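You operate a simulated robot arm through the tools that you are given. There is no shell and no other tool.

Carry out the task below with a simulated robot arm. There is one attempt and no reset: what you move stays moved.

## Task
Give the hub nipple four strokes of grease and fit the dust cap.
Fine: close the valve to pump, open it before the coupler comes off, park the coupler; the other nipples stay dry. Where these are worked on the way, their far stop is far enough and under half their travel is too little: release valve.

The check looks at the end state, three seconds after you hand in, the way a careful person would. Anything else that was tipped, shoved, dropped, spilled or broken makes it a failure. Lids that push on must go on centred and level and be pressed home; caps that screw on are set level and turned clockwise until they are tight.

## Robot
A 7-joint arm with a three-finger gripper, fixed in place. Base frame: the origin is at the foot of the arm, x ahead of it, y to its left, z up; the work surface is at about z = 0.84. Lengths are in m, angles in rad, forces in N, time in s.
Its first joint turns from -2.897 to 2.897 rad. Payload 2.69 kg.
The tool frame sits at the grasp point between the pads (the TCP): z along the fingers, y along the line on which they close. The tips reach 0.03 m beyond it. The gripper opens to 0.128 m. The gripper's body begins 0.117 m behind the TCP.
Orientation is that of the tool frame in the base frame, as a unit quaternion [x, y, z, w]. With the fingers straight down and closing along the base's y, the tool's x points along the base's -x, its y along +y and its z along -z.

## Interface
- The arm moves only by the tool apply_moves. Its argument "steps" is a list of rows, each a list of 3 entries, a list of its own where there are three numbers: the gripper command, from -1 (fully open) to 1 (shut), values between in proportion, then the shift along the tool's x, y, z in m, then the turn, a rotation vector about the tool's x, y, z in rad. In form: [[claw, [tx, ty, tz], [rx, ry, rz]], ...]. A call has 1 to 20 rows; each row is the pose to reach, as a shift and turn from the pose commanded when the call began, along the tool's axes at that moment. Rows are played at 5 a second. More than 0.05 m and 0.15 rad between two rows, or a gripper value outside its range, and nothing of the call is played. A pose out of reach is approached as far as the arm can. The call stops where the force on the tool passes 40 N (or 10 N more than at its start, if that is more) or the arm is blocked; 0.2 s more then pass. The fingers move at their own pace and stop on an object; they squeeze with about 36 N. The grip force told is the motor's: it shows also when the fingers shut on nothing. Time passes only in rows, and 0.2 s behind the last, so rows that repeat a pose let the fingers close. The reply holds the time, the measured pose of the TCP, the force on the tool along the base axes, the opening and the grip force, in the units named above and with some noise, with the torque about the TCP (base axes, N m) and any sound that the robot's microphone picked up.
- Cameras (640 x 400 px; columns grow to the right, rows downward): "scene" is fixed at [0.2214, -0.5006, 1.4934]; the picture's right is [0.68, -0.73, 0.00], its down [-0.33, -0.31, -0.89] and it looks along [0.66, 0.61, -0.45] (base axes); focal length 370 px, centre (320, 200). "wrist" rides on the gripper at [0.058, 0.054, -0.131] in the tool frame; the picture's right is [-0.68, 0.74, 0.00], its down [-0.62, -0.57, -0.55] and it looks along [-0.40, -0.37, 0.84] (tool axes); focal length 234 px, centre (320, 200). There is no depth. A picture from a camera that has moved, and an enlarged one, comes with that camera's place and axes in the base frame and with its lens.
- snapshot(camera): a new picture of that camera. It takes no simulated time.
- slide_trunk(by): slides the trunk up (or, below 0, down) by that many m; the arm rides with it, the base frame stays. It gives what a move gives, with no picture.
- enlarge(camera, box): a new picture of the part [left, top, right, bottom] of that camera's present view, enlarged. It takes no simulated time.
- close_job(): hands the job in; it is judged then, once.

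Places have to be worked out from the pictures, the camera data and where the tool is seen. Open the gripper and draw the arm clear of the work before you hand the job in, unless the task says otherwise.

The tools are called after ">>>" by a JSON object that holds its "method" and its "body". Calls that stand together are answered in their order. apply_moves: Moves the arm, as the interface text tells. Its arguments: {"type":"object","properties":{"steps":{"type":"array","items":{"type":"array"}}},"required":["steps"]} The other tools are called the same way: slide_trunk (by) slides the trunk up or down; snapshot (camera) takes a picture; enlarge (camera, box) takes an enlarged picture of a part of a camera's view; close_job () hands the job in.

At the start:

```text
clock: 0.0
tool_pos: [0.7357, 0.2957, 1.2526]
tool_rot: [0.0, 1.0, 0.0, -0.001]
contact_force: [0.5, -0.1, 0.2]
wrist_torque: [0.01, -0.04, -0.03]
grip_width: 0.1282
grasp_force: 0.0
trunk travel left (down, up): [-0.15, 0.2]
```

scene: 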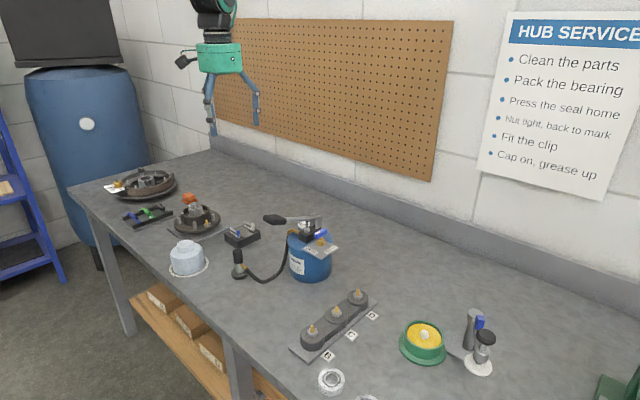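
wrist: 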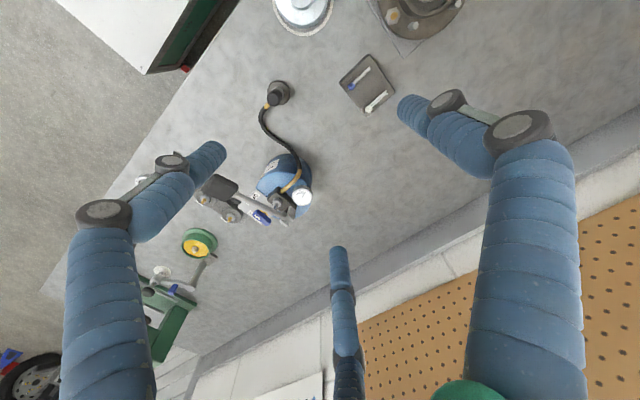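

I start by looking closely at the work area from the scene camera to identify the pump, coupler, nipples and caps.

>>> {"method": "enlarge", "body": {"camera": "scene", "box": [220, 190, 380, 290]}}

>>> {"method": "enlarge", "body": {"camera": "scene", "box": [280, 280, 440, 380]}}

>>> {"method": "enlarge", "body": {"camera": "scene", "box": [380, 290, 540, 390]}}

>>> {"method": "enlarge", "body": {"camera": "scene", "box": [90, 160, 250, 260]}}

>>> {"method": "enlarge", "body": {"camera": "scene", "box": [480, 0, 640, 200]}}

>>> {"method": "enlarge", "body": {"camera": "scene", "box": [150, 170, 250, 290]}}

```text
4.00 times, centred on (300, 240) of scene
camera zoom: at [0.2214, -0.5006, 1.4934], right [0.68, -0.73, 0.0], down [-0.33, -0.31, -0.89], along [0.66, 0.61, -0.45], focal length 1478 px, centre (400, 40)
```

zoom: 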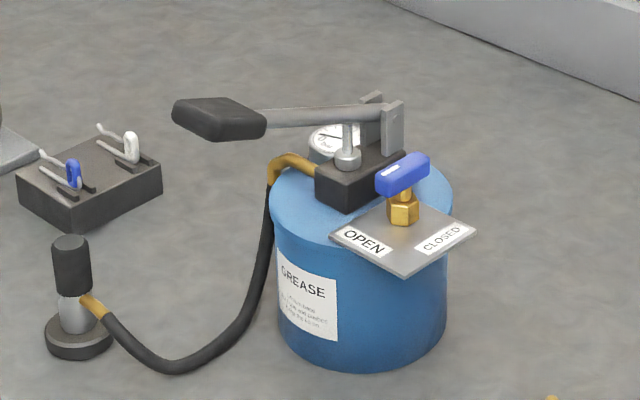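

```text
4.00 times, centred on (360, 330) of scene
camera zoom: at [0.2214, -0.5006, 1.4934], right [0.68, -0.73, 0.0], down [-0.33, -0.31, -0.89], along [0.66, 0.61, -0.45], focal length 1478 px, centre (160, -320)
```

zoom: 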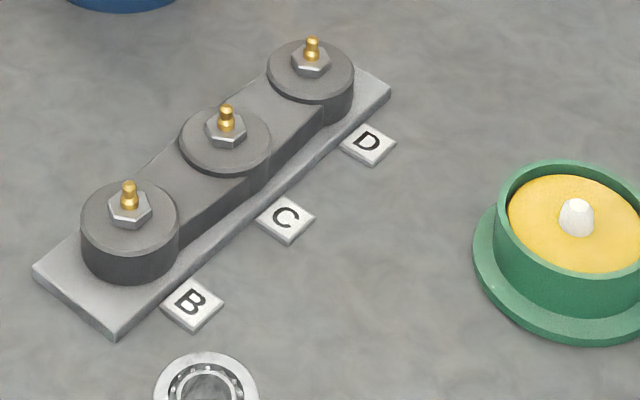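

```text
4.00 times, centred on (460, 340) of scene
camera zoom: at [0.2214, -0.5006, 1.4934], right [0.68, -0.73, 0.0], down [-0.33, -0.31, -0.89], along [0.66, 0.61, -0.45], focal length 1478 px, centre (-240, -360)
```

zoom: 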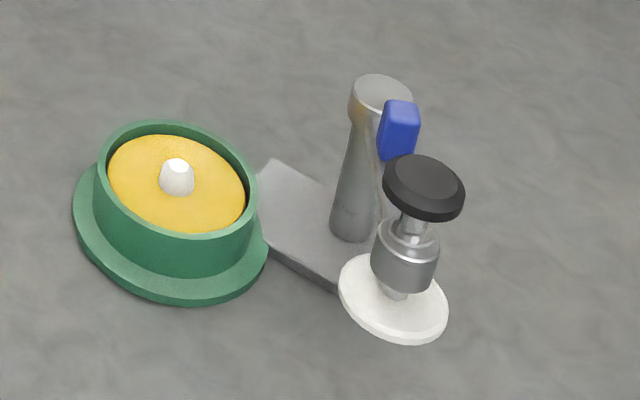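

```text
4.00 times, centred on (170, 210) of scene
camera zoom: at [0.2214, -0.5006, 1.4934], right [0.68, -0.73, 0.0], down [-0.33, -0.31, -0.89], along [0.66, 0.61, -0.45], focal length 1478 px, centre (920, 160)
```

zoom: 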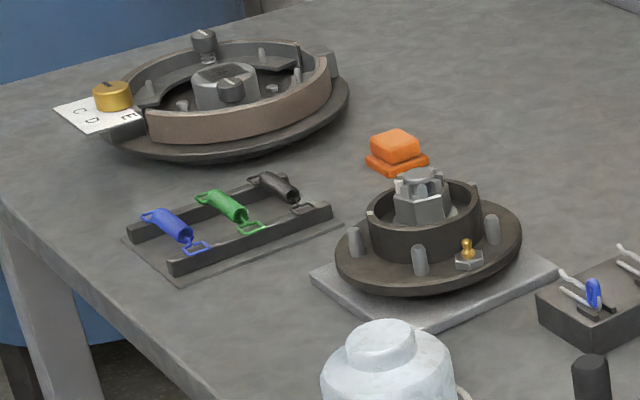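

```text
2.00 times, centred on (560, 100) of scene
camera zoom: at [0.2214, -0.5006, 1.4934], right [0.68, -0.73, 0.0], down [-0.33, -0.31, -0.89], along [0.66, 0.61, -0.45], focal length 739 px, centre (-160, 400)
```

zoom: 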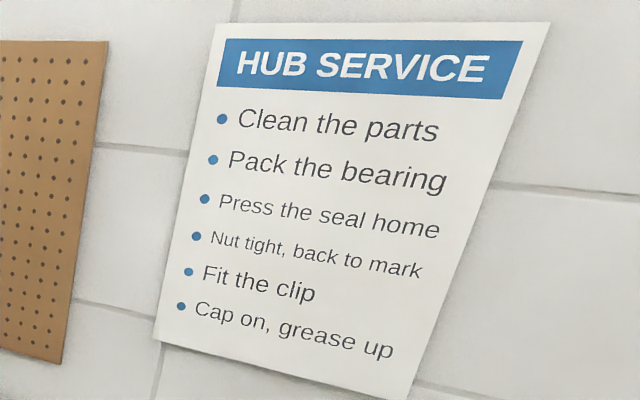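

```text
3.33 times, centred on (200, 230) of scene
camera zoom: at [0.2214, -0.5006, 1.4934], right [0.68, -0.73, 0.0], down [-0.33, -0.31, -0.89], along [0.66, 0.61, -0.45], focal length 1232 px, centre (720, 100)
```

zoom: 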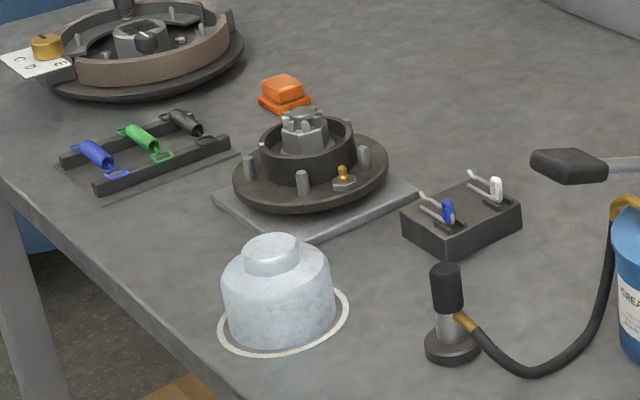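

The hub (with its own nipple on the flange), dust cap (white, in a ring), parked coupler and grease pump with valve are identified. I take closer looks from both cameras to get positions and the valve state.

>>> {"method": "enlarge", "body": {"camera": "wrist", "box": [180, 60, 340, 240]}}

>>> {"method": "enlarge", "body": {"camera": "scene", "box": [280, 205, 345, 250]}}

>>> {"method": "enlarge", "body": {"camera": "scene", "box": [170, 185, 235, 245]}}

>>> {"method": "enlarge", "body": {"camera": "scene", "box": [160, 0, 280, 140]}}

>>> {"method": "enlarge", "body": {"camera": "scene", "box": [160, 225, 290, 295]}}

```text
2.22 times, centred on (260, 150) of wrist
camera zoom: at [0.677, 0.3496, 1.3835], right [0.68, 0.74, 0.0], down [0.62, -0.57, 0.55], along [0.4, -0.37, -0.84], focal length 520 px, centre (453, 311)
```

zoom: 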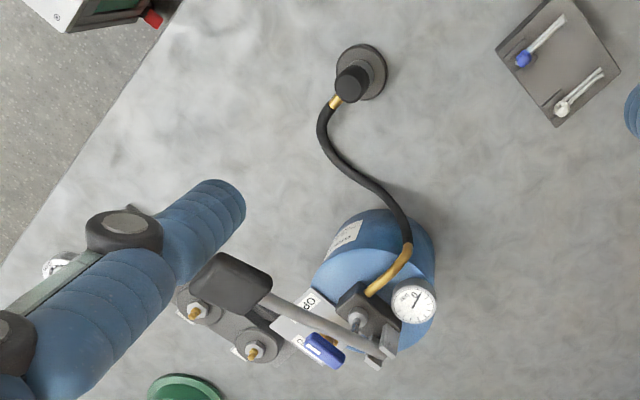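

```text
8.89 times, centred on (312, 228) of scene
camera zoom: at [0.2214, -0.5006, 1.4934], right [0.68, -0.73, 0.0], down [-0.33, -0.31, -0.89], along [0.66, 0.61, -0.45], focal length 3284 px, centre (387, -44)
```

zoom: 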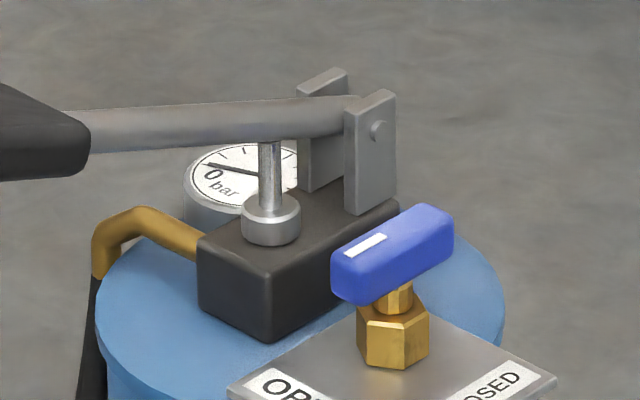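

```text
6.67 times, centred on (202, 215) of scene
camera zoom: at [0.2214, -0.5006, 1.4934], right [0.68, -0.73, 0.0], down [-0.33, -0.31, -0.89], along [0.66, 0.61, -0.45], focal length 2463 px, centre (1103, 100)
```

zoom: 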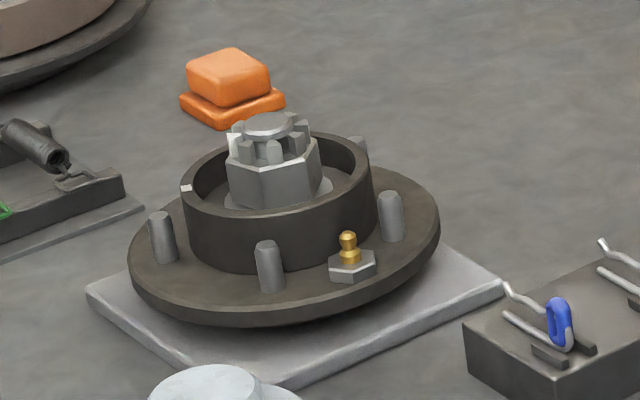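

```text
2.86 times, centred on (220, 70) of scene
camera zoom: at [0.2214, -0.5006, 1.4934], right [0.68, -0.73, 0.0], down [-0.33, -0.31, -0.89], along [0.66, 0.61, -0.45], focal length 1056 px, centre (606, 571)
```

zoom: 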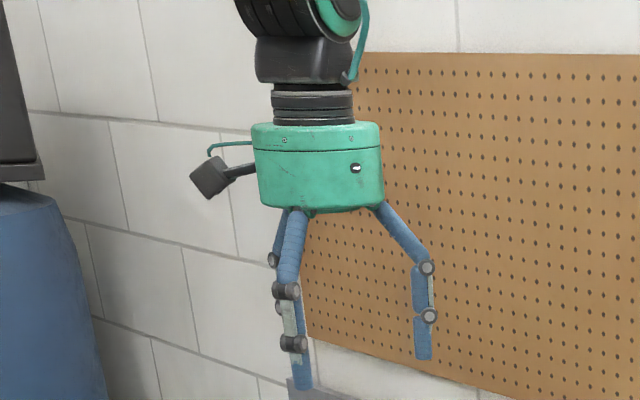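

```text
4.92 times, centred on (225, 260) of scene
camera zoom: at [0.2214, -0.5006, 1.4934], right [0.68, -0.73, 0.0], down [-0.33, -0.31, -0.89], along [0.66, 0.61, -0.45], focal length 1819 px, centre (788, -95)
```

zoom: 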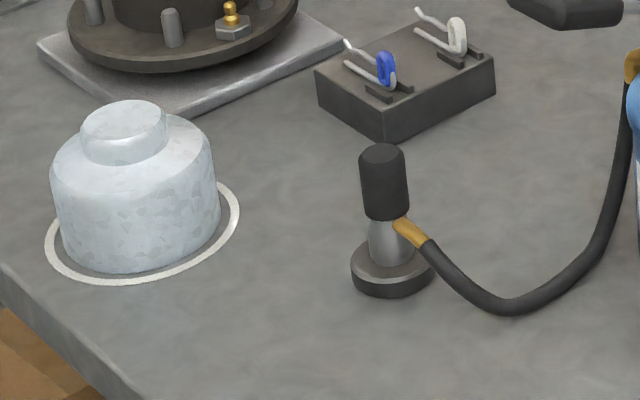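

The hand shows three fingers in the pictures although described as two-finger, so I'll close and look at how the fingers actually move before touching anything.

>>> {"method": "apply_moves", "body": {"steps": [[1, [0, 0, 0], [0, 0, 0]], [1, [0, 0, 0], [0, 0, 0]], [1, [0, 0, 0], [0, 0, 0]]]}}

>>> {"method": "snapshot", "body": {"camera": "wrist"}}

>>> {"method": "enlarge", "body": {"camera": "scene", "box": [160, 0, 280, 140]}}

```text
clock: 0.8
tool_pos: [0.7345, 0.2949, 1.2527]
tool_rot: [0.0, 1.0, 0.0, 0.0]
contact_force: [-0.6, 0.2, 0.3]
wrist_torque: [-0.02, -0.03, 0.0]
grip_width: 0.0021
grasp_force: 31.6
trunk travel left (down, up): [-0.15, 0.2]
```

```text
taken
camera wrist: at [0.677, 0.3496, 1.3834], right [0.68, 0.74, 0.0], down [0.62, -0.57, 0.55], along [0.4, -0.37, -0.84], focal length 234 px, centre (320, 200)
```

wrist: 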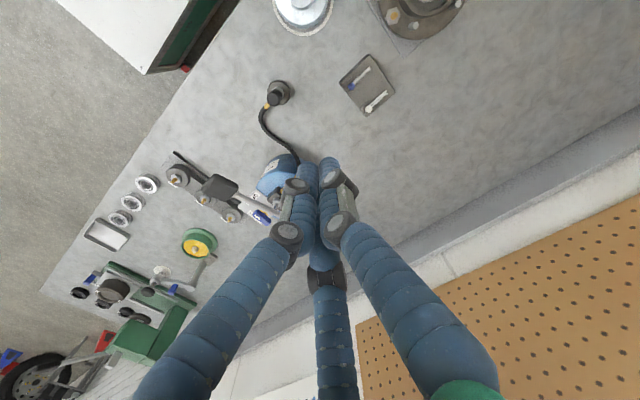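

```text
2.86 times, centred on (220, 70) of scene
camera zoom: at [0.2214, -0.5006, 1.4934], right [0.68, -0.73, 0.0], down [-0.33, -0.31, -0.89], along [0.66, 0.61, -0.45], focal length 1056 px, centre (606, 571)
```

zoom: 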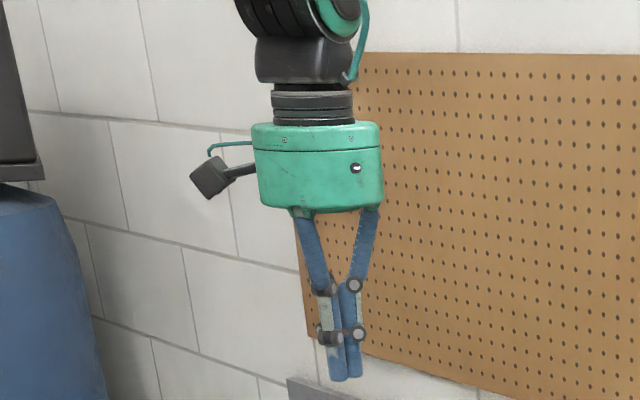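

The hand closes symmetrically on the TCP. Coupler estimated near (0.674, 0.226), lever paddle near (0.707, 0.09, 1.05), valve near (0.817, 0.048, 0.98), hub nipple near (0.73, 0.46). I move above the coupler for a closer look.

>>> {"method": "apply_moves", "body": {"steps": [[-1, [0.01, -0.011, 0.03], [0, 0, 0]], [-1, [0.02, -0.023, 0.065], [0, 0, 0]], [-1, [0.033, -0.037, 0.1], [0, 0, 0]], [-1, [0.046, -0.052, 0.135], [0, 0, 0]], [-1, [0.0595, -0.068, 0.17], [0, 0, 0]], [-1, [0.0595, -0.068, 0.17], [0, 0, 0]]]}}

>>> {"method": "snapshot", "body": {"camera": "wrist"}}

>>> {"method": "snapshot", "body": {"camera": "scene"}}

```text
clock: 2.2
tool_pos: [0.6748, 0.2256, 1.0818]
tool_rot: [0.0, 1.0, 0.0, -0.001]
contact_force: [1.5, 0.4, 0.2]
wrist_torque: [0.03, 0.03, 0.0]
grip_width: 0.1281
grasp_force: 0.1
trunk travel left (down, up): [-0.15, 0.2]
```

```text
taken
camera wrist: at [0.6173, 0.2801, 1.2126], right [0.68, 0.74, 0.0], down [0.62, -0.57, 0.55], along [0.4, -0.37, -0.84], focal length 234 px, centre (320, 200)
```

wrist: 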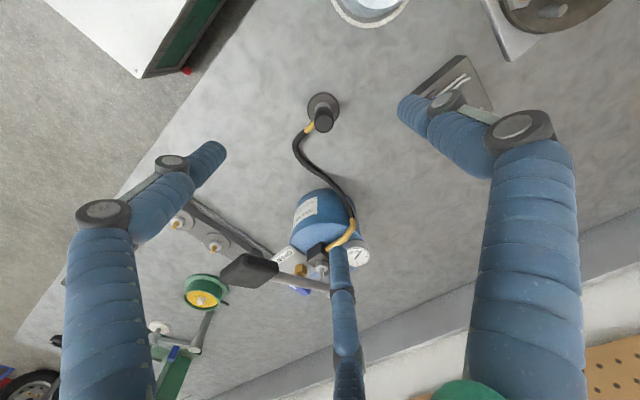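

```text
taken
```

scene: 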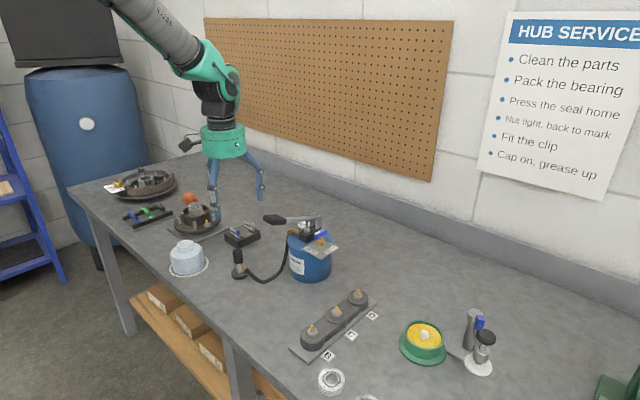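

I zoom both cameras on the coupler to triangulate it accurately.

>>> {"method": "enlarge", "body": {"camera": "wrist", "box": [290, 80, 370, 130]}}

>>> {"method": "enlarge", "body": {"camera": "scene", "box": [208, 240, 272, 280]}}

>>> {"method": "enlarge", "body": {"camera": "wrist", "box": [200, 180, 380, 310]}}

```text
8.00 times, centred on (330, 105) of wrist
camera zoom: at [0.6173, 0.2801, 1.2126], right [0.68, 0.74, 0.0], down [0.62, -0.57, 0.55], along [0.4, -0.37, -0.84], focal length 1873 px, centre (240, 960)
```

zoom: 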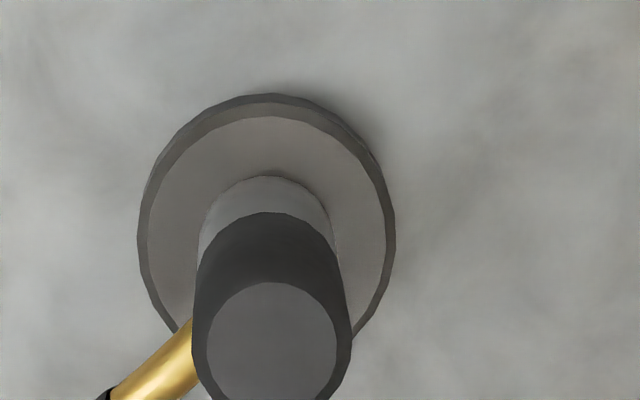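

```text
10.00 times, centred on (240, 260) of scene
camera zoom: at [0.2214, -0.5006, 1.4934], right [0.68, -0.73, 0.0], down [-0.33, -0.31, -0.89], along [0.66, 0.61, -0.45], focal length 3695 px, centre (1120, -400)
```

zoom: 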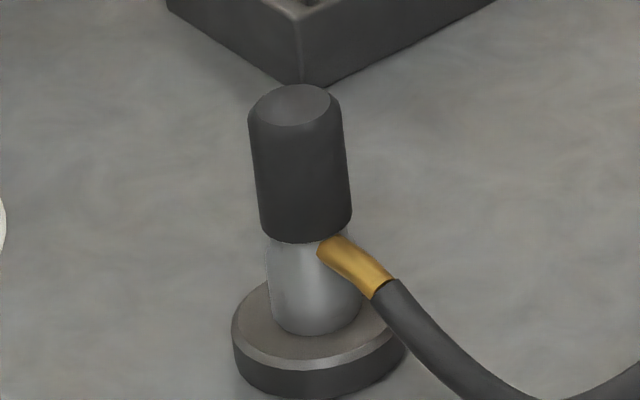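

```text
3.08 times, centred on (290, 245) of wrist
camera zoom: at [0.6173, 0.2801, 1.2126], right [0.68, 0.74, 0.0], down [0.62, -0.57, 0.55], along [0.4, -0.37, -0.84], focal length 720 px, centre (412, 62)
```

zoom: 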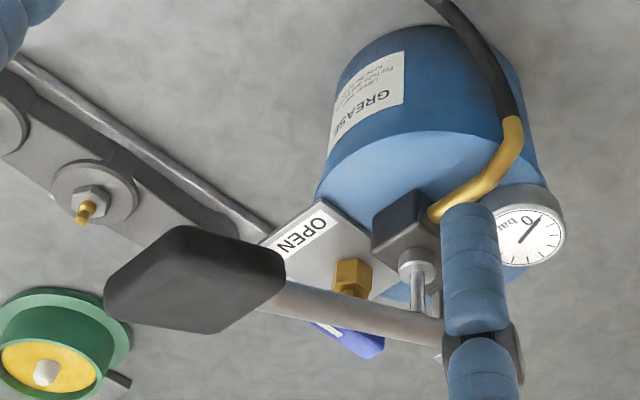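

Coupler top is at roughly (0.679, 0.229, 0.915) and its hose fitting leaves toward -y, so the fingers should close along x. I rotate the wrist -90° about the tool axis while staying above it and come a bit lower.

>>> {"method": "apply_moves", "body": {"steps": [[-1, [0, 0, 0], [0, 0, -0.13]], [-1, [0, 0, 0.01], [0, 0, -0.26]], [-1, [0, 0, 0.02], [0, 0, -0.39]], [-1, [0, 0.001, 0.03], [0, 0, -0.52]], [-1, [-0.001, 0.001, 0.04], [0, 0, -0.65]], [-1, [-0.001, 0.002, 0.05], [0, 0, -0.78]], [-1, [-0.002, 0.002, 0.06], [0, 0, -0.91]], [-1, [-0.002, 0.003, 0.06], [0, 0, -1.04]], [-1, [-0.003, 0.003, 0.06], [0, 0, -1.17]], [-1, [-0.003, 0.004, 0.06], [0, 0, -1.3]], [-1, [-0.003, 0.004, 0.06], [0, 0, -1.43]], [-1, [-0.003, 0.004, 0.06], [0, 0, -1.5708]], [-1, [-0.003, 0.004, 0.06], [0, 0, -1.5708]]]}}

>>> {"method": "snapshot", "body": {"camera": "wrist"}}

>>> {"method": "snapshot", "body": {"camera": "scene"}}

```text
clock: 5.0
tool_pos: [0.6783, 0.232, 1.0232]
tool_rot: [0.708, -0.706, 0.0, 0.0]
contact_force: [0.0, 0.4, 0.2]
wrist_torque: [0.0, 0.0, -0.02]
grip_width: 0.1283
grasp_force: 0.0
trunk travel left (down, up): [-0.15, 0.2]
```

```text
taken
camera wrist: at [0.6254, 0.1731, 1.1532], right [-0.74, 0.68, 0.0], down [0.56, 0.62, 0.55], along [0.37, 0.4, -0.84], focal length 234 px, centre (320, 200)
```

wrist: 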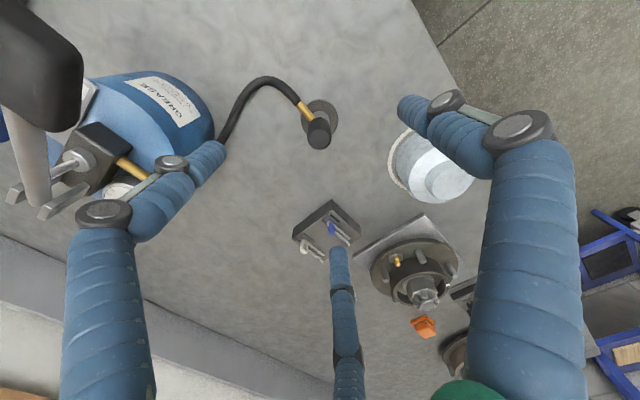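

```text
taken
```

scene: 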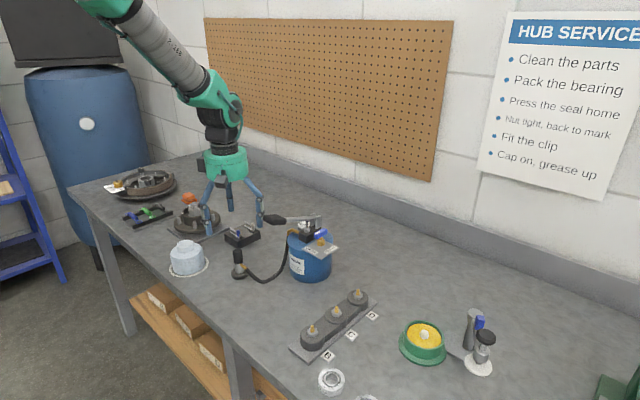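

The rotation worked. I zoom on the coupler and hub from this new view to triangulate.

>>> {"method": "enlarge", "body": {"camera": "wrist", "box": [270, 80, 366, 160]}}

>>> {"method": "enlarge", "body": {"camera": "wrist", "box": [350, 200, 480, 320]}}

>>> {"method": "enlarge", "body": {"camera": "wrist", "box": [0, 20, 230, 240]}}

```text
5.00 times, centred on (318, 120) of wrist
camera zoom: at [0.6254, 0.1731, 1.1532], right [-0.74, 0.68, 0.0], down [0.56, 0.62, 0.55], along [0.37, 0.4, -0.84], focal length 1171 px, centre (330, 600)
```

zoom: 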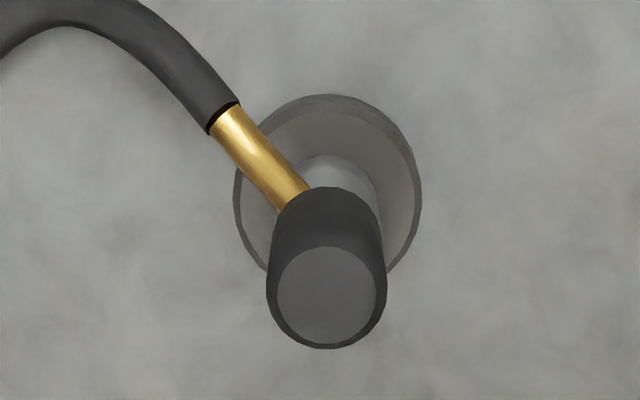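

```text
3.33 times, centred on (415, 260) of wrist
camera zoom: at [0.6254, 0.1731, 1.1532], right [-0.74, 0.68, 0.0], down [0.56, 0.62, 0.55], along [0.37, 0.4, -0.84], focal length 781 px, centre (3, 0)
```

zoom: 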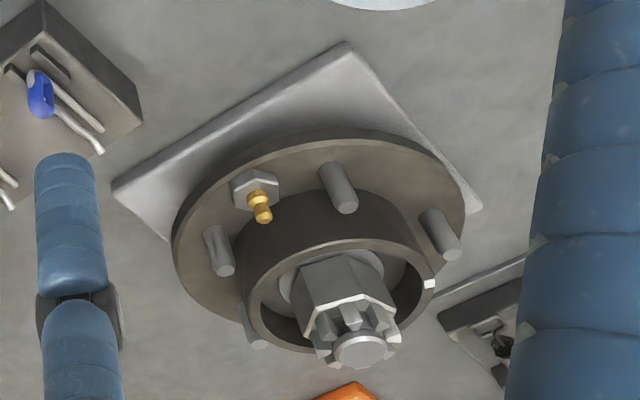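

```text
1.82 times, centred on (115, 130) of wrist
camera zoom: at [0.6254, 0.1731, 1.1532], right [-0.74, 0.68, 0.0], down [0.56, 0.62, 0.55], along [0.37, 0.4, -0.84], focal length 426 px, centre (693, 327)
```

zoom: 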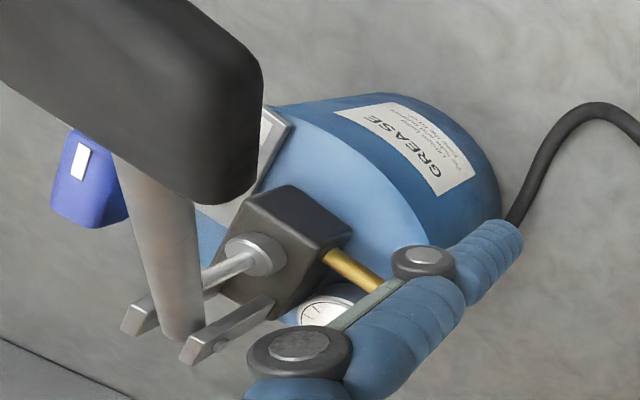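

Triangulating the two wrist views puts the coupler top at (0.679, 0.230, 0.916), matching the scene estimate. I descend around it with the fingers open along x and check alignment.

>>> {"method": "apply_moves", "body": {"steps": [[-0.5, [0.001, 0, 0.03], [0, 0, 0]], [-0.3, [0.002, -0.001, 0.06], [0, 0, 0]], [-0.2, [0.002, -0.001, 0.09], [0, 0, 0]], [-0.2, [0.002, -0.001, 0.105], [0, 0, 0]], [-0.2, [0.002, -0.001, 0.105], [0, 0, 0]]]}}

>>> {"method": "snapshot", "body": {"camera": "wrist"}}

>>> {"method": "enlarge", "body": {"camera": "scene", "box": [190, 200, 290, 285]}}

```text
clock: 6.2
tool_pos: [0.6791, 0.2292, 0.917]
tool_rot: [-0.707, 0.707, 0.0, 0.0]
contact_force: [0.4, 0.0, 0.0]
wrist_torque: [0.0, 0.03, 0.0]
grip_width: 0.0769
grasp_force: 0.0
trunk travel left (down, up): [-0.15, 0.2]
```

```text
taken
camera wrist: at [0.6268, 0.171, 1.0482], right [-0.74, 0.68, 0.0], down [0.57, 0.62, 0.55], along [0.37, 0.4, -0.84], focal length 234 px, centre (320, 200)
```

wrist: 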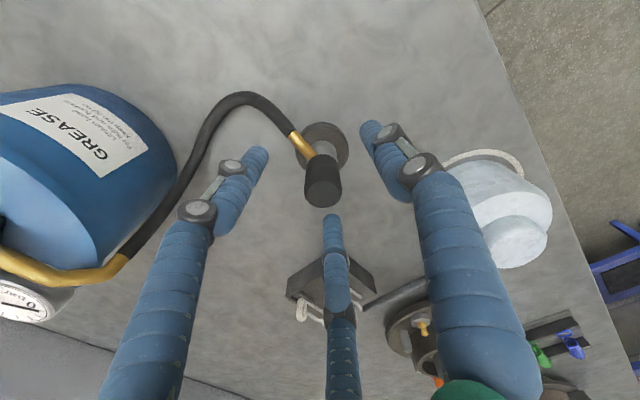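

```text
4.71 times, centred on (240, 242) of scene
camera zoom: at [0.2214, -0.5006, 1.4934], right [0.68, -0.73, 0.0], down [-0.33, -0.31, -0.89], along [0.66, 0.61, -0.45], focal length 1739 px, centre (696, 0)
```

zoom: 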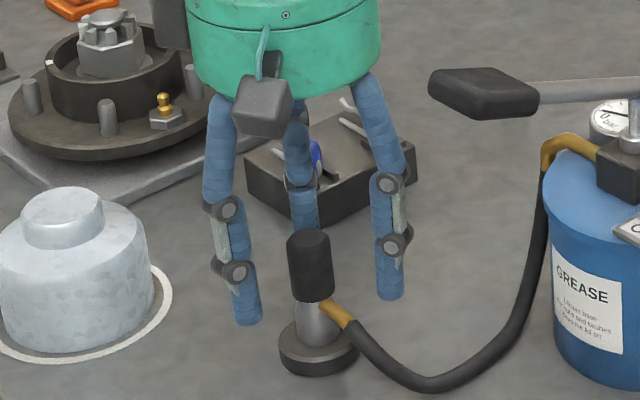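

The coupler top coincides with the TCP in the image, so alignment is good. I go down 18 mm and close on the black sleeve.

>>> {"method": "apply_moves", "body": {"steps": [[-0.2, [0, 0, 0.01], [0, 0, 0]], [-0.2, [0, 0, 0.018], [0, 0, 0]], [0.2, [0, 0, 0.018], [0, 0, 0]], [1, [0, 0, 0.018], [0, 0, 0]], [1, [0, 0, 0.018], [0, 0, 0]], [1, [0, 0, 0.018], [0, 0, 0]]]}}

>>> {"method": "snapshot", "body": {"camera": "wrist"}}

>>> {"method": "enlarge", "body": {"camera": "scene", "box": [190, 200, 290, 285]}}

```text
clock: 7.6
tool_pos: [0.6789, 0.229, 0.8996]
tool_rot: [0.707, -0.707, 0.0, 0.0]
contact_force: [-0.3, -0.6, 0.2]
wrist_torque: [0.03, -0.02, 0.01]
grip_width: 0.0245
grasp_force: 35.7
trunk travel left (down, up): [-0.15, 0.2]
```

```text
taken
camera wrist: at [0.6261, 0.1708, 1.0301], right [-0.74, 0.68, 0.0], down [0.57, 0.62, 0.55], along [0.37, 0.4, -0.84], focal length 234 px, centre (320, 200)
```

wrist: 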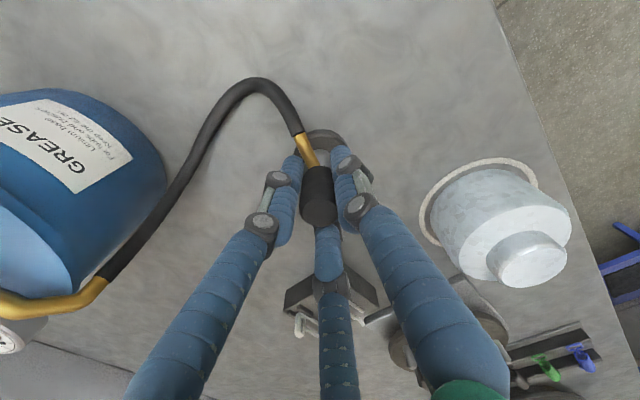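

```text
4.71 times, centred on (240, 242) of scene
camera zoom: at [0.2214, -0.5006, 1.4934], right [0.68, -0.73, 0.0], down [-0.33, -0.31, -0.89], along [0.66, 0.61, -0.45], focal length 1739 px, centre (696, 0)
```

zoom: 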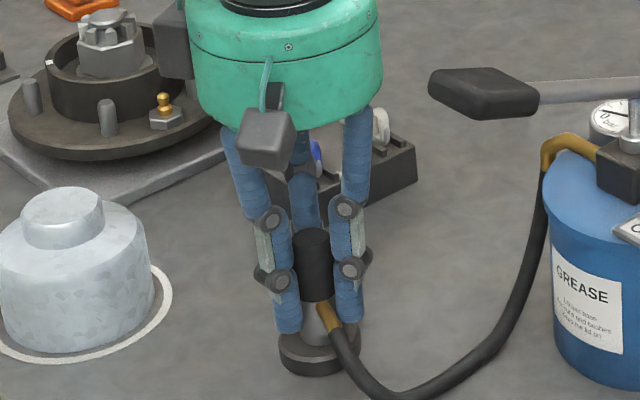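

Gripped at 24.5 mm width with no side load; the parked grip pose is (0.679, 0.229, 0.8995). I lift straight up gently.

>>> {"method": "apply_moves", "body": {"steps": [[1, [0, 0, -0.005], [0, 0, 0]], [1, [0, 0, -0.015], [0, 0, 0]], [1, [0, 0, -0.03], [0, 0, 0]], [1, [0, 0, -0.05], [0, 0, 0]], [1, [0, 0, -0.07], [0, 0, 0]], [1, [0, 0, -0.09], [0, 0, 0]], [1, [0, 0, -0.09], [0, 0, 0]]]}}

>>> {"method": "snapshot", "body": {"camera": "wrist"}}

>>> {"method": "snapshot", "body": {"camera": "scene"}}

>>> {"method": "enlarge", "body": {"camera": "scene", "box": [190, 170, 290, 285]}}

```text
clock: 9.2
tool_pos: [0.6783, 0.2282, 0.991]
tool_rot: [-0.707, 0.707, 0.0, 0.0]
contact_force: [0.4, -0.4, -1.6]
wrist_torque: [0.04, -0.03, 0.03]
grip_width: 0.0246
grasp_force: 35.8
trunk travel left (down, up): [-0.15, 0.2]
```

```text
taken
camera wrist: at [0.6258, 0.171, 1.1208], right [-0.74, 0.68, 0.0], down [0.57, 0.62, 0.55], along [0.37, 0.4, -0.84], focal length 234 px, centre (320, 200)
```

wrist: 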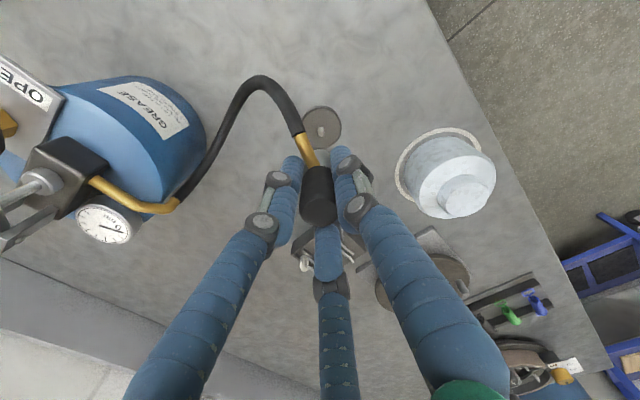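

```text
taken
```

scene: 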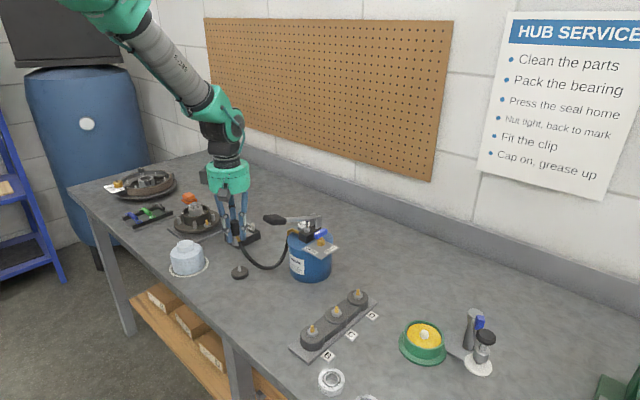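

```text
3.48 times, centred on (240, 228) of scene
camera zoom: at [0.2214, -0.5006, 1.4934], right [0.68, -0.73, 0.0], down [-0.33, -0.31, -0.89], along [0.66, 0.61, -0.45], focal length 1285 px, centre (598, 104)
```

zoom: 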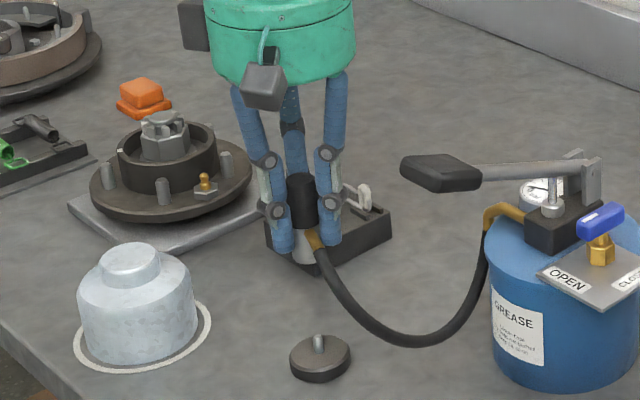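

The coupler came off its park pin cleanly (the park is a small disc with a pin). The hub nipple triangulates to about (0.7225, 0.450, 0.908); I move the coupler above it, staying high to verify.

>>> {"method": "apply_moves", "body": {"steps": [[1, [-0.02, -0.004, -0.02], [0, 0, 0]], [1, [-0.055, -0.011, -0.04], [0, 0, 0]], [1, [-0.09, -0.018, -0.05], [0, 0, 0]], [1, [-0.125, -0.025, -0.05], [0, 0, 0]], [1, [-0.16, -0.032, -0.05], [0, 0, 0]], [1, [-0.195, -0.039, -0.05], [0, 0, 0]], [1, [-0.222, -0.0445, -0.05], [0, 0, 0]], [1, [-0.222, -0.0445, -0.05], [0, 0, 0]]]}}

>>> {"method": "snapshot", "body": {"camera": "wrist"}}

>>> {"method": "snapshot", "body": {"camera": "scene"}}

>>> {"method": "enlarge", "body": {"camera": "wrist", "box": [250, 70, 410, 190]}}

>>> {"method": "enlarge", "body": {"camera": "scene", "box": [160, 140, 260, 245]}}

```text
clock: 11.0
tool_pos: [0.7249, 0.4522, 1.0397]
tool_rot: [-0.707, 0.707, -0.001, 0.0]
contact_force: [0.5, 1.2, -2.0]
wrist_torque: [-0.01, -0.01, 0.0]
grip_width: 0.0246
grasp_force: 35.9
trunk travel left (down, up): [-0.15, 0.2]
```

```text
taken
camera wrist: at [0.6714, 0.3937, 1.1703], right [-0.74, 0.68, 0.0], down [0.57, 0.62, 0.55], along [0.37, 0.4, -0.84], focal length 234 px, centre (320, 200)
```

wrist: 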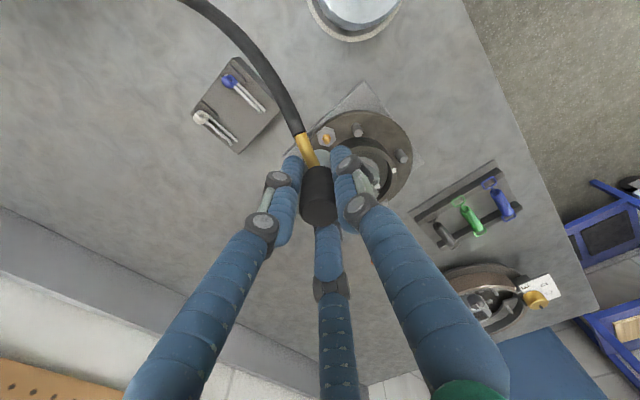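

```text
taken
```

scene: 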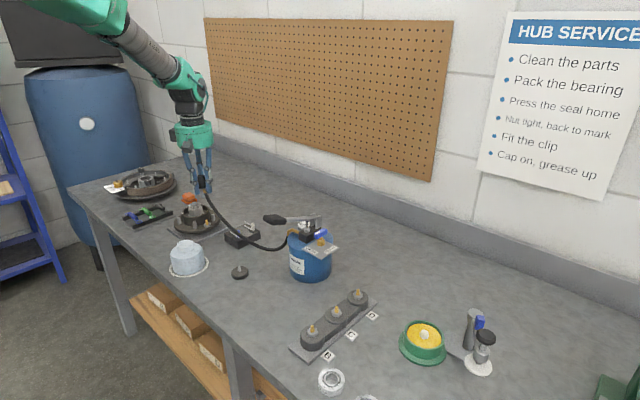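

```text
3.33 times, centred on (330, 130) of wrist
camera zoom: at [0.6714, 0.3937, 1.1703], right [-0.74, 0.68, 0.0], down [0.57, 0.62, 0.55], along [0.37, 0.4, -0.84], focal length 781 px, centre (287, 433)
```

zoom: 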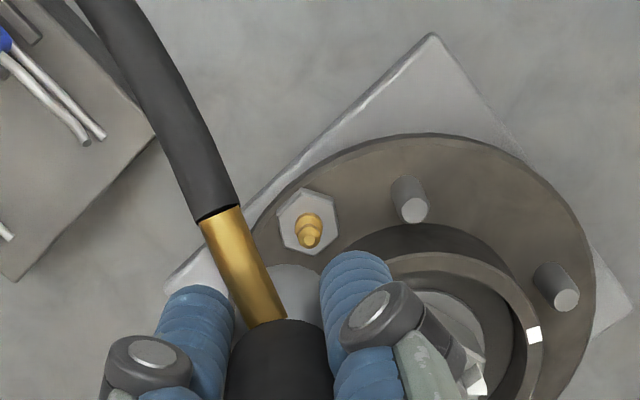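

```text
3.81 times, centred on (210, 192) of scene
camera zoom: at [0.2214, -0.5006, 1.4934], right [0.68, -0.73, 0.0], down [-0.33, -0.31, -0.89], along [0.66, 0.61, -0.45], focal length 1408 px, centre (739, 229)
```

zoom: 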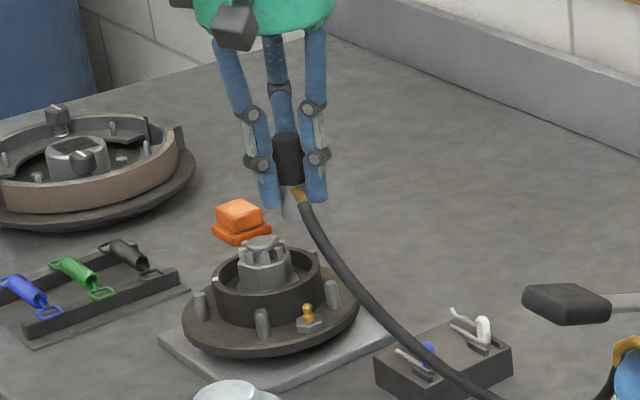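

The nipple refines to about (0.728, 0.466, 0.904) — ~14 mm further in y than my first estimate. I shift there at a safe height and look again.

>>> {"method": "apply_moves", "body": {"steps": [[1, [-0.007, -0.0015, 0.01], [0, 0, 0]], [1, [-0.0138, -0.0031, 0.025], [0, 0, 0]], [1, [-0.0138, -0.0031, 0.04], [0, 0, 0]], [1, [-0.0138, -0.0031, 0.04], [0, 0, 0]]]}}

>>> {"method": "enlarge", "body": {"camera": "wrist", "box": [250, 80, 410, 200]}}

>>> {"method": "enlarge", "body": {"camera": "scene", "box": [175, 165, 245, 245]}}

```text
clock: 12.0
tool_pos: [0.7279, 0.4652, 0.9994]
tool_rot: [0.707, -0.707, 0.0, 0.001]
contact_force: [0.0, -0.4, -0.9]
wrist_torque: [0.02, 0.0, -0.05]
grip_width: 0.0243
grasp_force: 36.3
trunk travel left (down, up): [-0.15, 0.2]
```

```text
3.33 times, centred on (330, 140) of wrist
camera zoom: at [0.674, 0.4069, 1.13], right [-0.74, 0.68, 0.0], down [0.57, 0.62, 0.55], along [0.37, 0.4, -0.84], focal length 781 px, centre (287, 400)
```

zoom: 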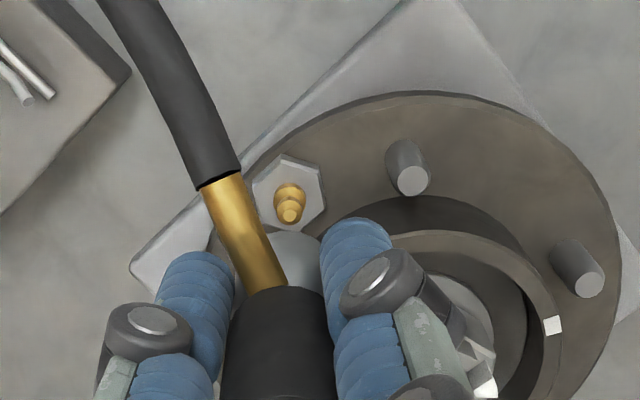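

```text
5.00 times, centred on (210, 205) of scene
camera zoom: at [0.2214, -0.5006, 1.4934], right [0.68, -0.73, 0.0], down [-0.33, -0.31, -0.89], along [0.66, 0.61, -0.45], focal length 1848 px, centre (870, 175)
```

zoom: 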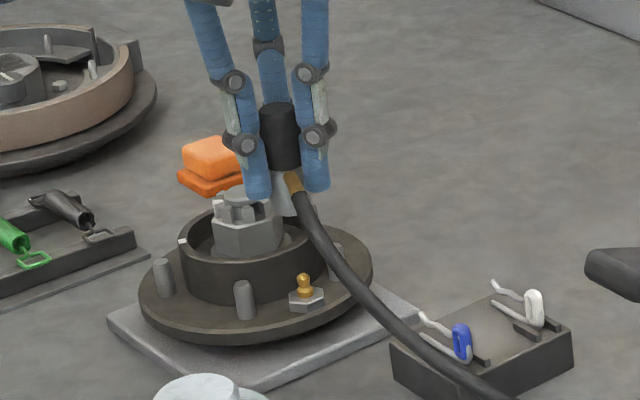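

Several rays agree on the nipple tip near (0.731, 0.470, 0.894). I shift by (+3, +4.5) mm, lower until the nozzle is just above the nipple and recheck.

>>> {"method": "apply_moves", "body": {"steps": [[1, [-0.0045, -0.003, 0.01], [0, 0, 0]], [1, [-0.0045, -0.003, 0.025], [0, 0, 0]], [1, [-0.0045, -0.003, 0.04], [0, 0, 0]], [1, [-0.0045, -0.003, 0.04], [0, 0, 0]]]}}

>>> {"method": "enlarge", "body": {"camera": "wrist", "box": [270, 110, 390, 200]}}

>>> {"method": "enlarge", "body": {"camera": "scene", "box": [180, 185, 236, 230]}}

```text
clock: 13.0
tool_pos: [0.7298, 0.4691, 0.9594]
tool_rot: [-0.707, 0.708, 0.001, 0.0]
contact_force: [0.1, -0.1, -2.2]
wrist_torque: [0.0, 0.06, 0.02]
grip_width: 0.0244
grasp_force: 36.2
trunk travel left (down, up): [-0.15, 0.2]
```

```text
4.44 times, centred on (330, 155) of wrist
camera zoom: at [0.677, 0.4122, 1.09], right [-0.74, 0.68, 0.0], down [0.57, 0.62, 0.55], along [0.37, 0.4, -0.84], focal length 1041 px, centre (276, 400)
```

zoom: 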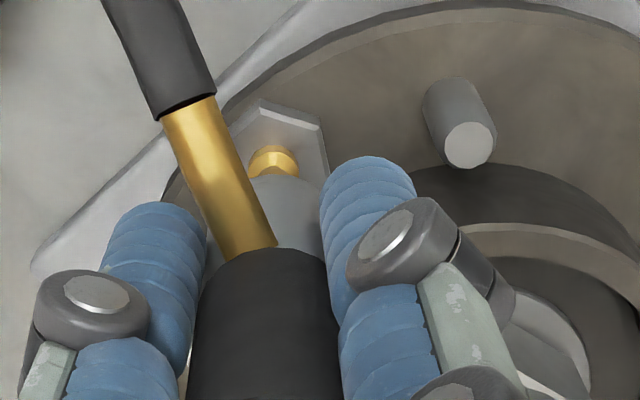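

```text
8.89 times, centred on (208, 208) of scene
camera zoom: at [0.2214, -0.5006, 1.4934], right [0.68, -0.73, 0.0], down [-0.33, -0.31, -0.89], along [0.66, 0.61, -0.45], focal length 3284 px, centre (1316, 133)
```

zoom: 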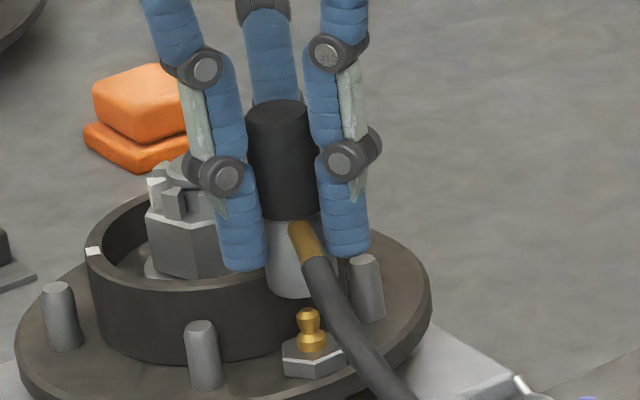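

Lateral alignment looks within about 1 mm in both views. I zoom further to judge the nozzle bottom against the nipple.

>>> {"method": "enlarge", "body": {"camera": "scene", "box": [198, 205, 226, 225]}}

>>> {"method": "enlarge", "body": {"camera": "wrist", "box": [295, 125, 345, 160]}}

```text
16.00 times, centred on (212, 215) of scene
camera zoom: at [0.2214, -0.5006, 1.4934], right [0.68, -0.73, 0.0], down [-0.33, -0.31, -0.89], along [0.66, 0.61, -0.45], focal length 5912 px, centre (2048, -40)
```

zoom: 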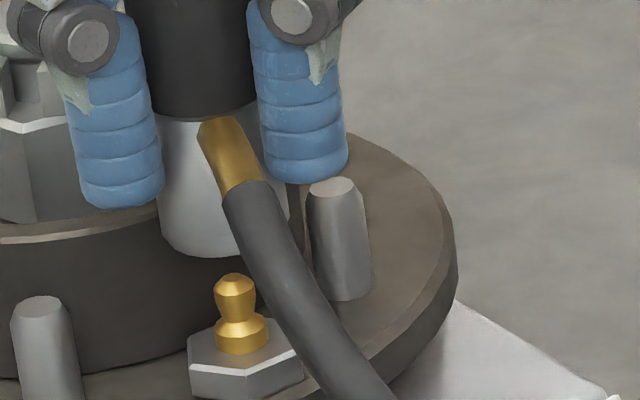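

```text
11.43 times, centred on (320, 142) of wrist
camera zoom: at [0.677, 0.4122, 1.09], right [-0.74, 0.68, 0.0], down [0.57, 0.62, 0.55], along [0.37, 0.4, -0.84], focal length 2676 px, centre (320, 857)
```

zoom: 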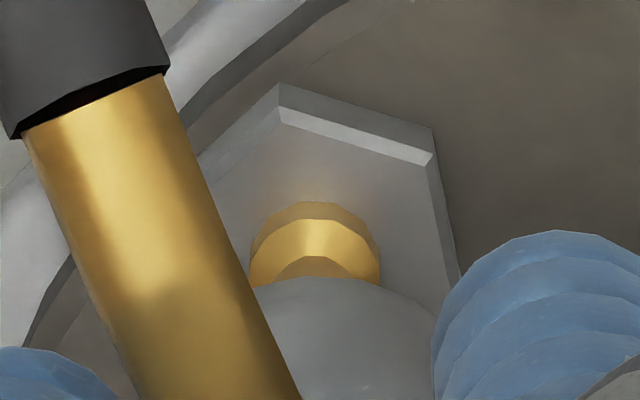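

Nozzle and nipple line up within ~1–2 mm. I nudge (+1, +1) mm and lower slowly, watching forces and sound.

>>> {"method": "apply_moves", "body": {"steps": [[1, [-0.001, -0.001, 0.003], [0, 0, 0]], [1, [-0.001, -0.001, 0.006], [0, 0, 0]], [1, [-0.001, -0.001, 0.009], [0, 0, 0]], [1, [-0.001, -0.001, 0.012], [0, 0, 0]], [1, [-0.001, -0.001, 0.012], [0, 0, 0]]]}}

>>> {"method": "enlarge", "body": {"camera": "scene", "box": [198, 205, 226, 225]}}

>>> {"method": "enlarge", "body": {"camera": "wrist", "box": [295, 125, 345, 160]}}

```text
clock: 14.2
tool_pos: [0.7307, 0.4712, 0.95]
tool_rot: [0.707, -0.707, 0.0, -0.002]
contact_force: [-3.4, -2.6, 16.0]
wrist_torque: [-0.2, 0.25, 0.04]
grip_width: 0.0245
grasp_force: 35.5
trunk travel left (down, up): [-0.15, 0.2]
```

```text
16.00 times, centred on (212, 215) of scene
camera zoom: at [0.2214, -0.5006, 1.4934], right [0.68, -0.73, 0.0], down [-0.33, -0.31, -0.89], along [0.66, 0.61, -0.45], focal length 5912 px, centre (2048, -40)
```

zoom: 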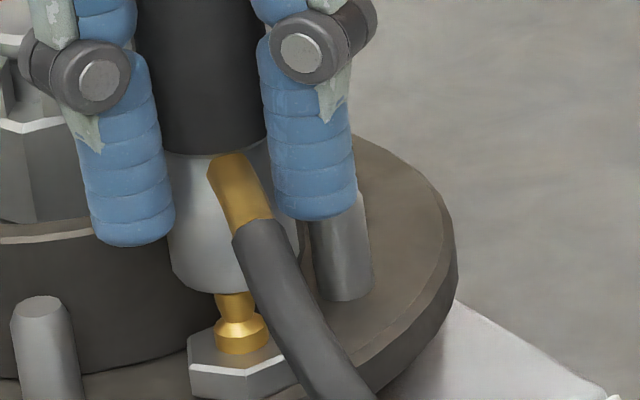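

```text
11.43 times, centred on (320, 142) of wrist
camera zoom: at [0.6779, 0.4127, 1.0806], right [-0.74, 0.68, 0.0], down [0.56, 0.61, 0.55], along [0.37, 0.41, -0.83], focal length 2676 px, centre (320, 857)
```

zoom: 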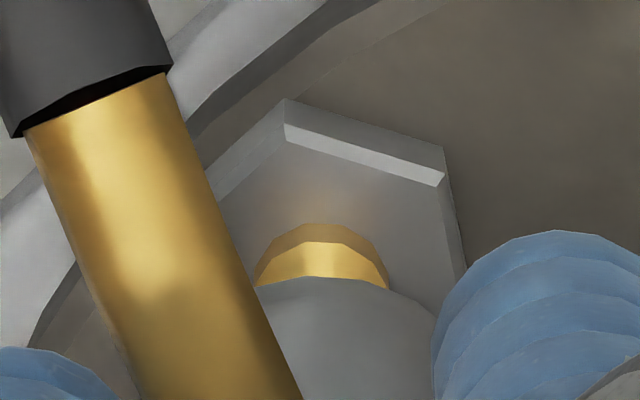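

Contact at 16 N with a sideways reaction toward (-x,-y): the torque and refined views say the nipple is about 3 mm toward (-x,-y) of the coupler axis. I lift slightly, shift by (-3, -2.4) mm and try again.

>>> {"method": "apply_moves", "body": {"steps": [[1, [0, 0, -0.004], [0, 0, 0]], [1, [0.0012, 0.0015, -0.006], [0, 0, 0]], [1, [0.0024, 0.003, -0.006], [0, 0, 0]], [1, [0.0024, 0.003, -0.006], [0, 0, 0]]]}}

>>> {"method": "enlarge", "body": {"camera": "wrist", "box": [295, 125, 345, 160]}}

>>> {"method": "enlarge", "body": {"camera": "scene", "box": [198, 200, 226, 225]}}

```text
clock: 15.2
tool_pos: [0.7261, 0.4673, 0.9529]
tool_rot: [-0.706, 0.708, 0.0, -0.001]
contact_force: [0.2, -0.3, -1.6]
wrist_torque: [0.0, 0.01, 0.03]
grip_width: 0.0244
grasp_force: 35.5
trunk travel left (down, up): [-0.15, 0.2]
```

```text
11.43 times, centred on (320, 142) of wrist
camera zoom: at [0.6748, 0.4101, 1.0841], right [-0.74, 0.68, 0.0], down [0.57, 0.62, 0.55], along [0.37, 0.4, -0.84], focal length 2676 px, centre (320, 857)
```

zoom: 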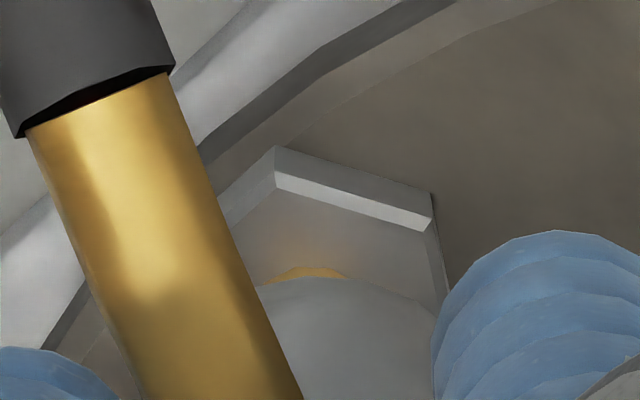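

```text
16.00 times, centred on (212, 212) of scene
camera zoom: at [0.2214, -0.5006, 1.4934], right [0.68, -0.73, 0.0], down [-0.33, -0.31, -0.89], along [0.66, 0.61, -0.45], focal length 5912 px, centre (2048, 0)
```

zoom: 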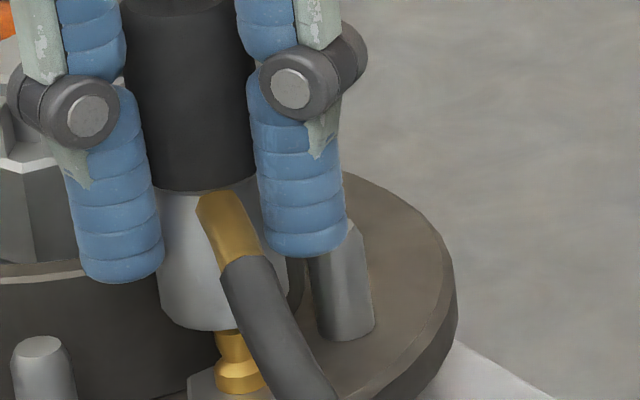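

The coupler axis is now within ~1 mm over the nipple. I lower again slowly.

>>> {"method": "apply_moves", "body": {"steps": [[1, [0, 0, 0.003], [0, 0, 0]], [1, [0, 0, 0.006], [0, 0, 0]], [1, [0, 0, 0.008], [0, 0, 0]], [1, [0, 0, 0.01], [0, 0, 0]], [1, [0, 0, 0.01], [0, 0, 0]]]}}

>>> {"method": "enlarge", "body": {"camera": "scene", "box": [198, 200, 226, 225]}}

```text
clock: 16.4
tool_pos: [0.728, 0.4678, 0.9445]
tool_rot: [-0.707, 0.707, 0.0, 0.0]
contact_force: [-0.6, -1.1, 1.6]
wrist_torque: [0.05, -0.05, -0.02]
grip_width: 0.0243
grasp_force: 35.8
trunk travel left (down, up): [-0.15, 0.2]
```

```text
16.00 times, centred on (212, 212) of scene
camera zoom: at [0.2214, -0.5006, 1.4934], right [0.68, -0.73, 0.0], down [-0.33, -0.31, -0.89], along [0.66, 0.61, -0.45], focal length 5912 px, centre (2048, 0)
```

zoom: 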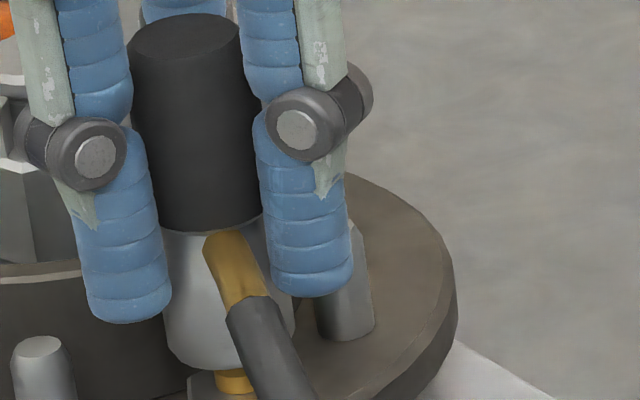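

It is sliding over the nipple with almost no force. I continue down slowly to seat it.

>>> {"method": "apply_moves", "body": {"steps": [[1, [0, 0, 0.002], [0, 0, 0]], [1, [0, 0, 0.004], [0, 0, 0]], [1, [0, 0, 0.006], [0, 0, 0]], [1, [0, 0, 0.008], [0, 0, 0]], [1, [0, 0, 0.008], [0, 0, 0]]]}}

>>> {"method": "enlarge", "body": {"camera": "scene", "box": [198, 200, 226, 225]}}

```text
clock: 17.3
tool_pos: [0.7287, 0.4707, 0.9433]
tool_rot: [-0.707, 0.708, -0.001, 0.005]
contact_force: [0.9, -0.2, 10.5]
wrist_torque: [0.27, -0.2, 0.11]
grip_width: 0.024
grasp_force: 36.0
trunk travel left (down, up): [-0.15, 0.2]
stopped in row 4: the force on the tool passed its limit at 43 N (the readings are from after the stop); the commanded pose is now the measured one
```

```text
16.00 times, centred on (212, 212) of scene
camera zoom: at [0.2214, -0.5006, 1.4934], right [0.68, -0.73, 0.0], down [-0.33, -0.31, -0.89], along [0.66, 0.61, -0.45], focal length 5912 px, centre (2048, 0)
```

zoom: 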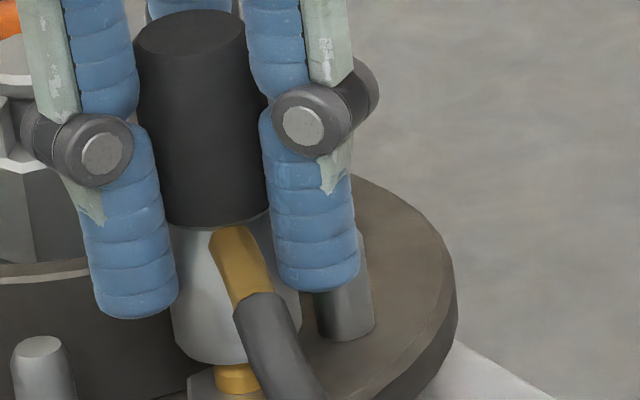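

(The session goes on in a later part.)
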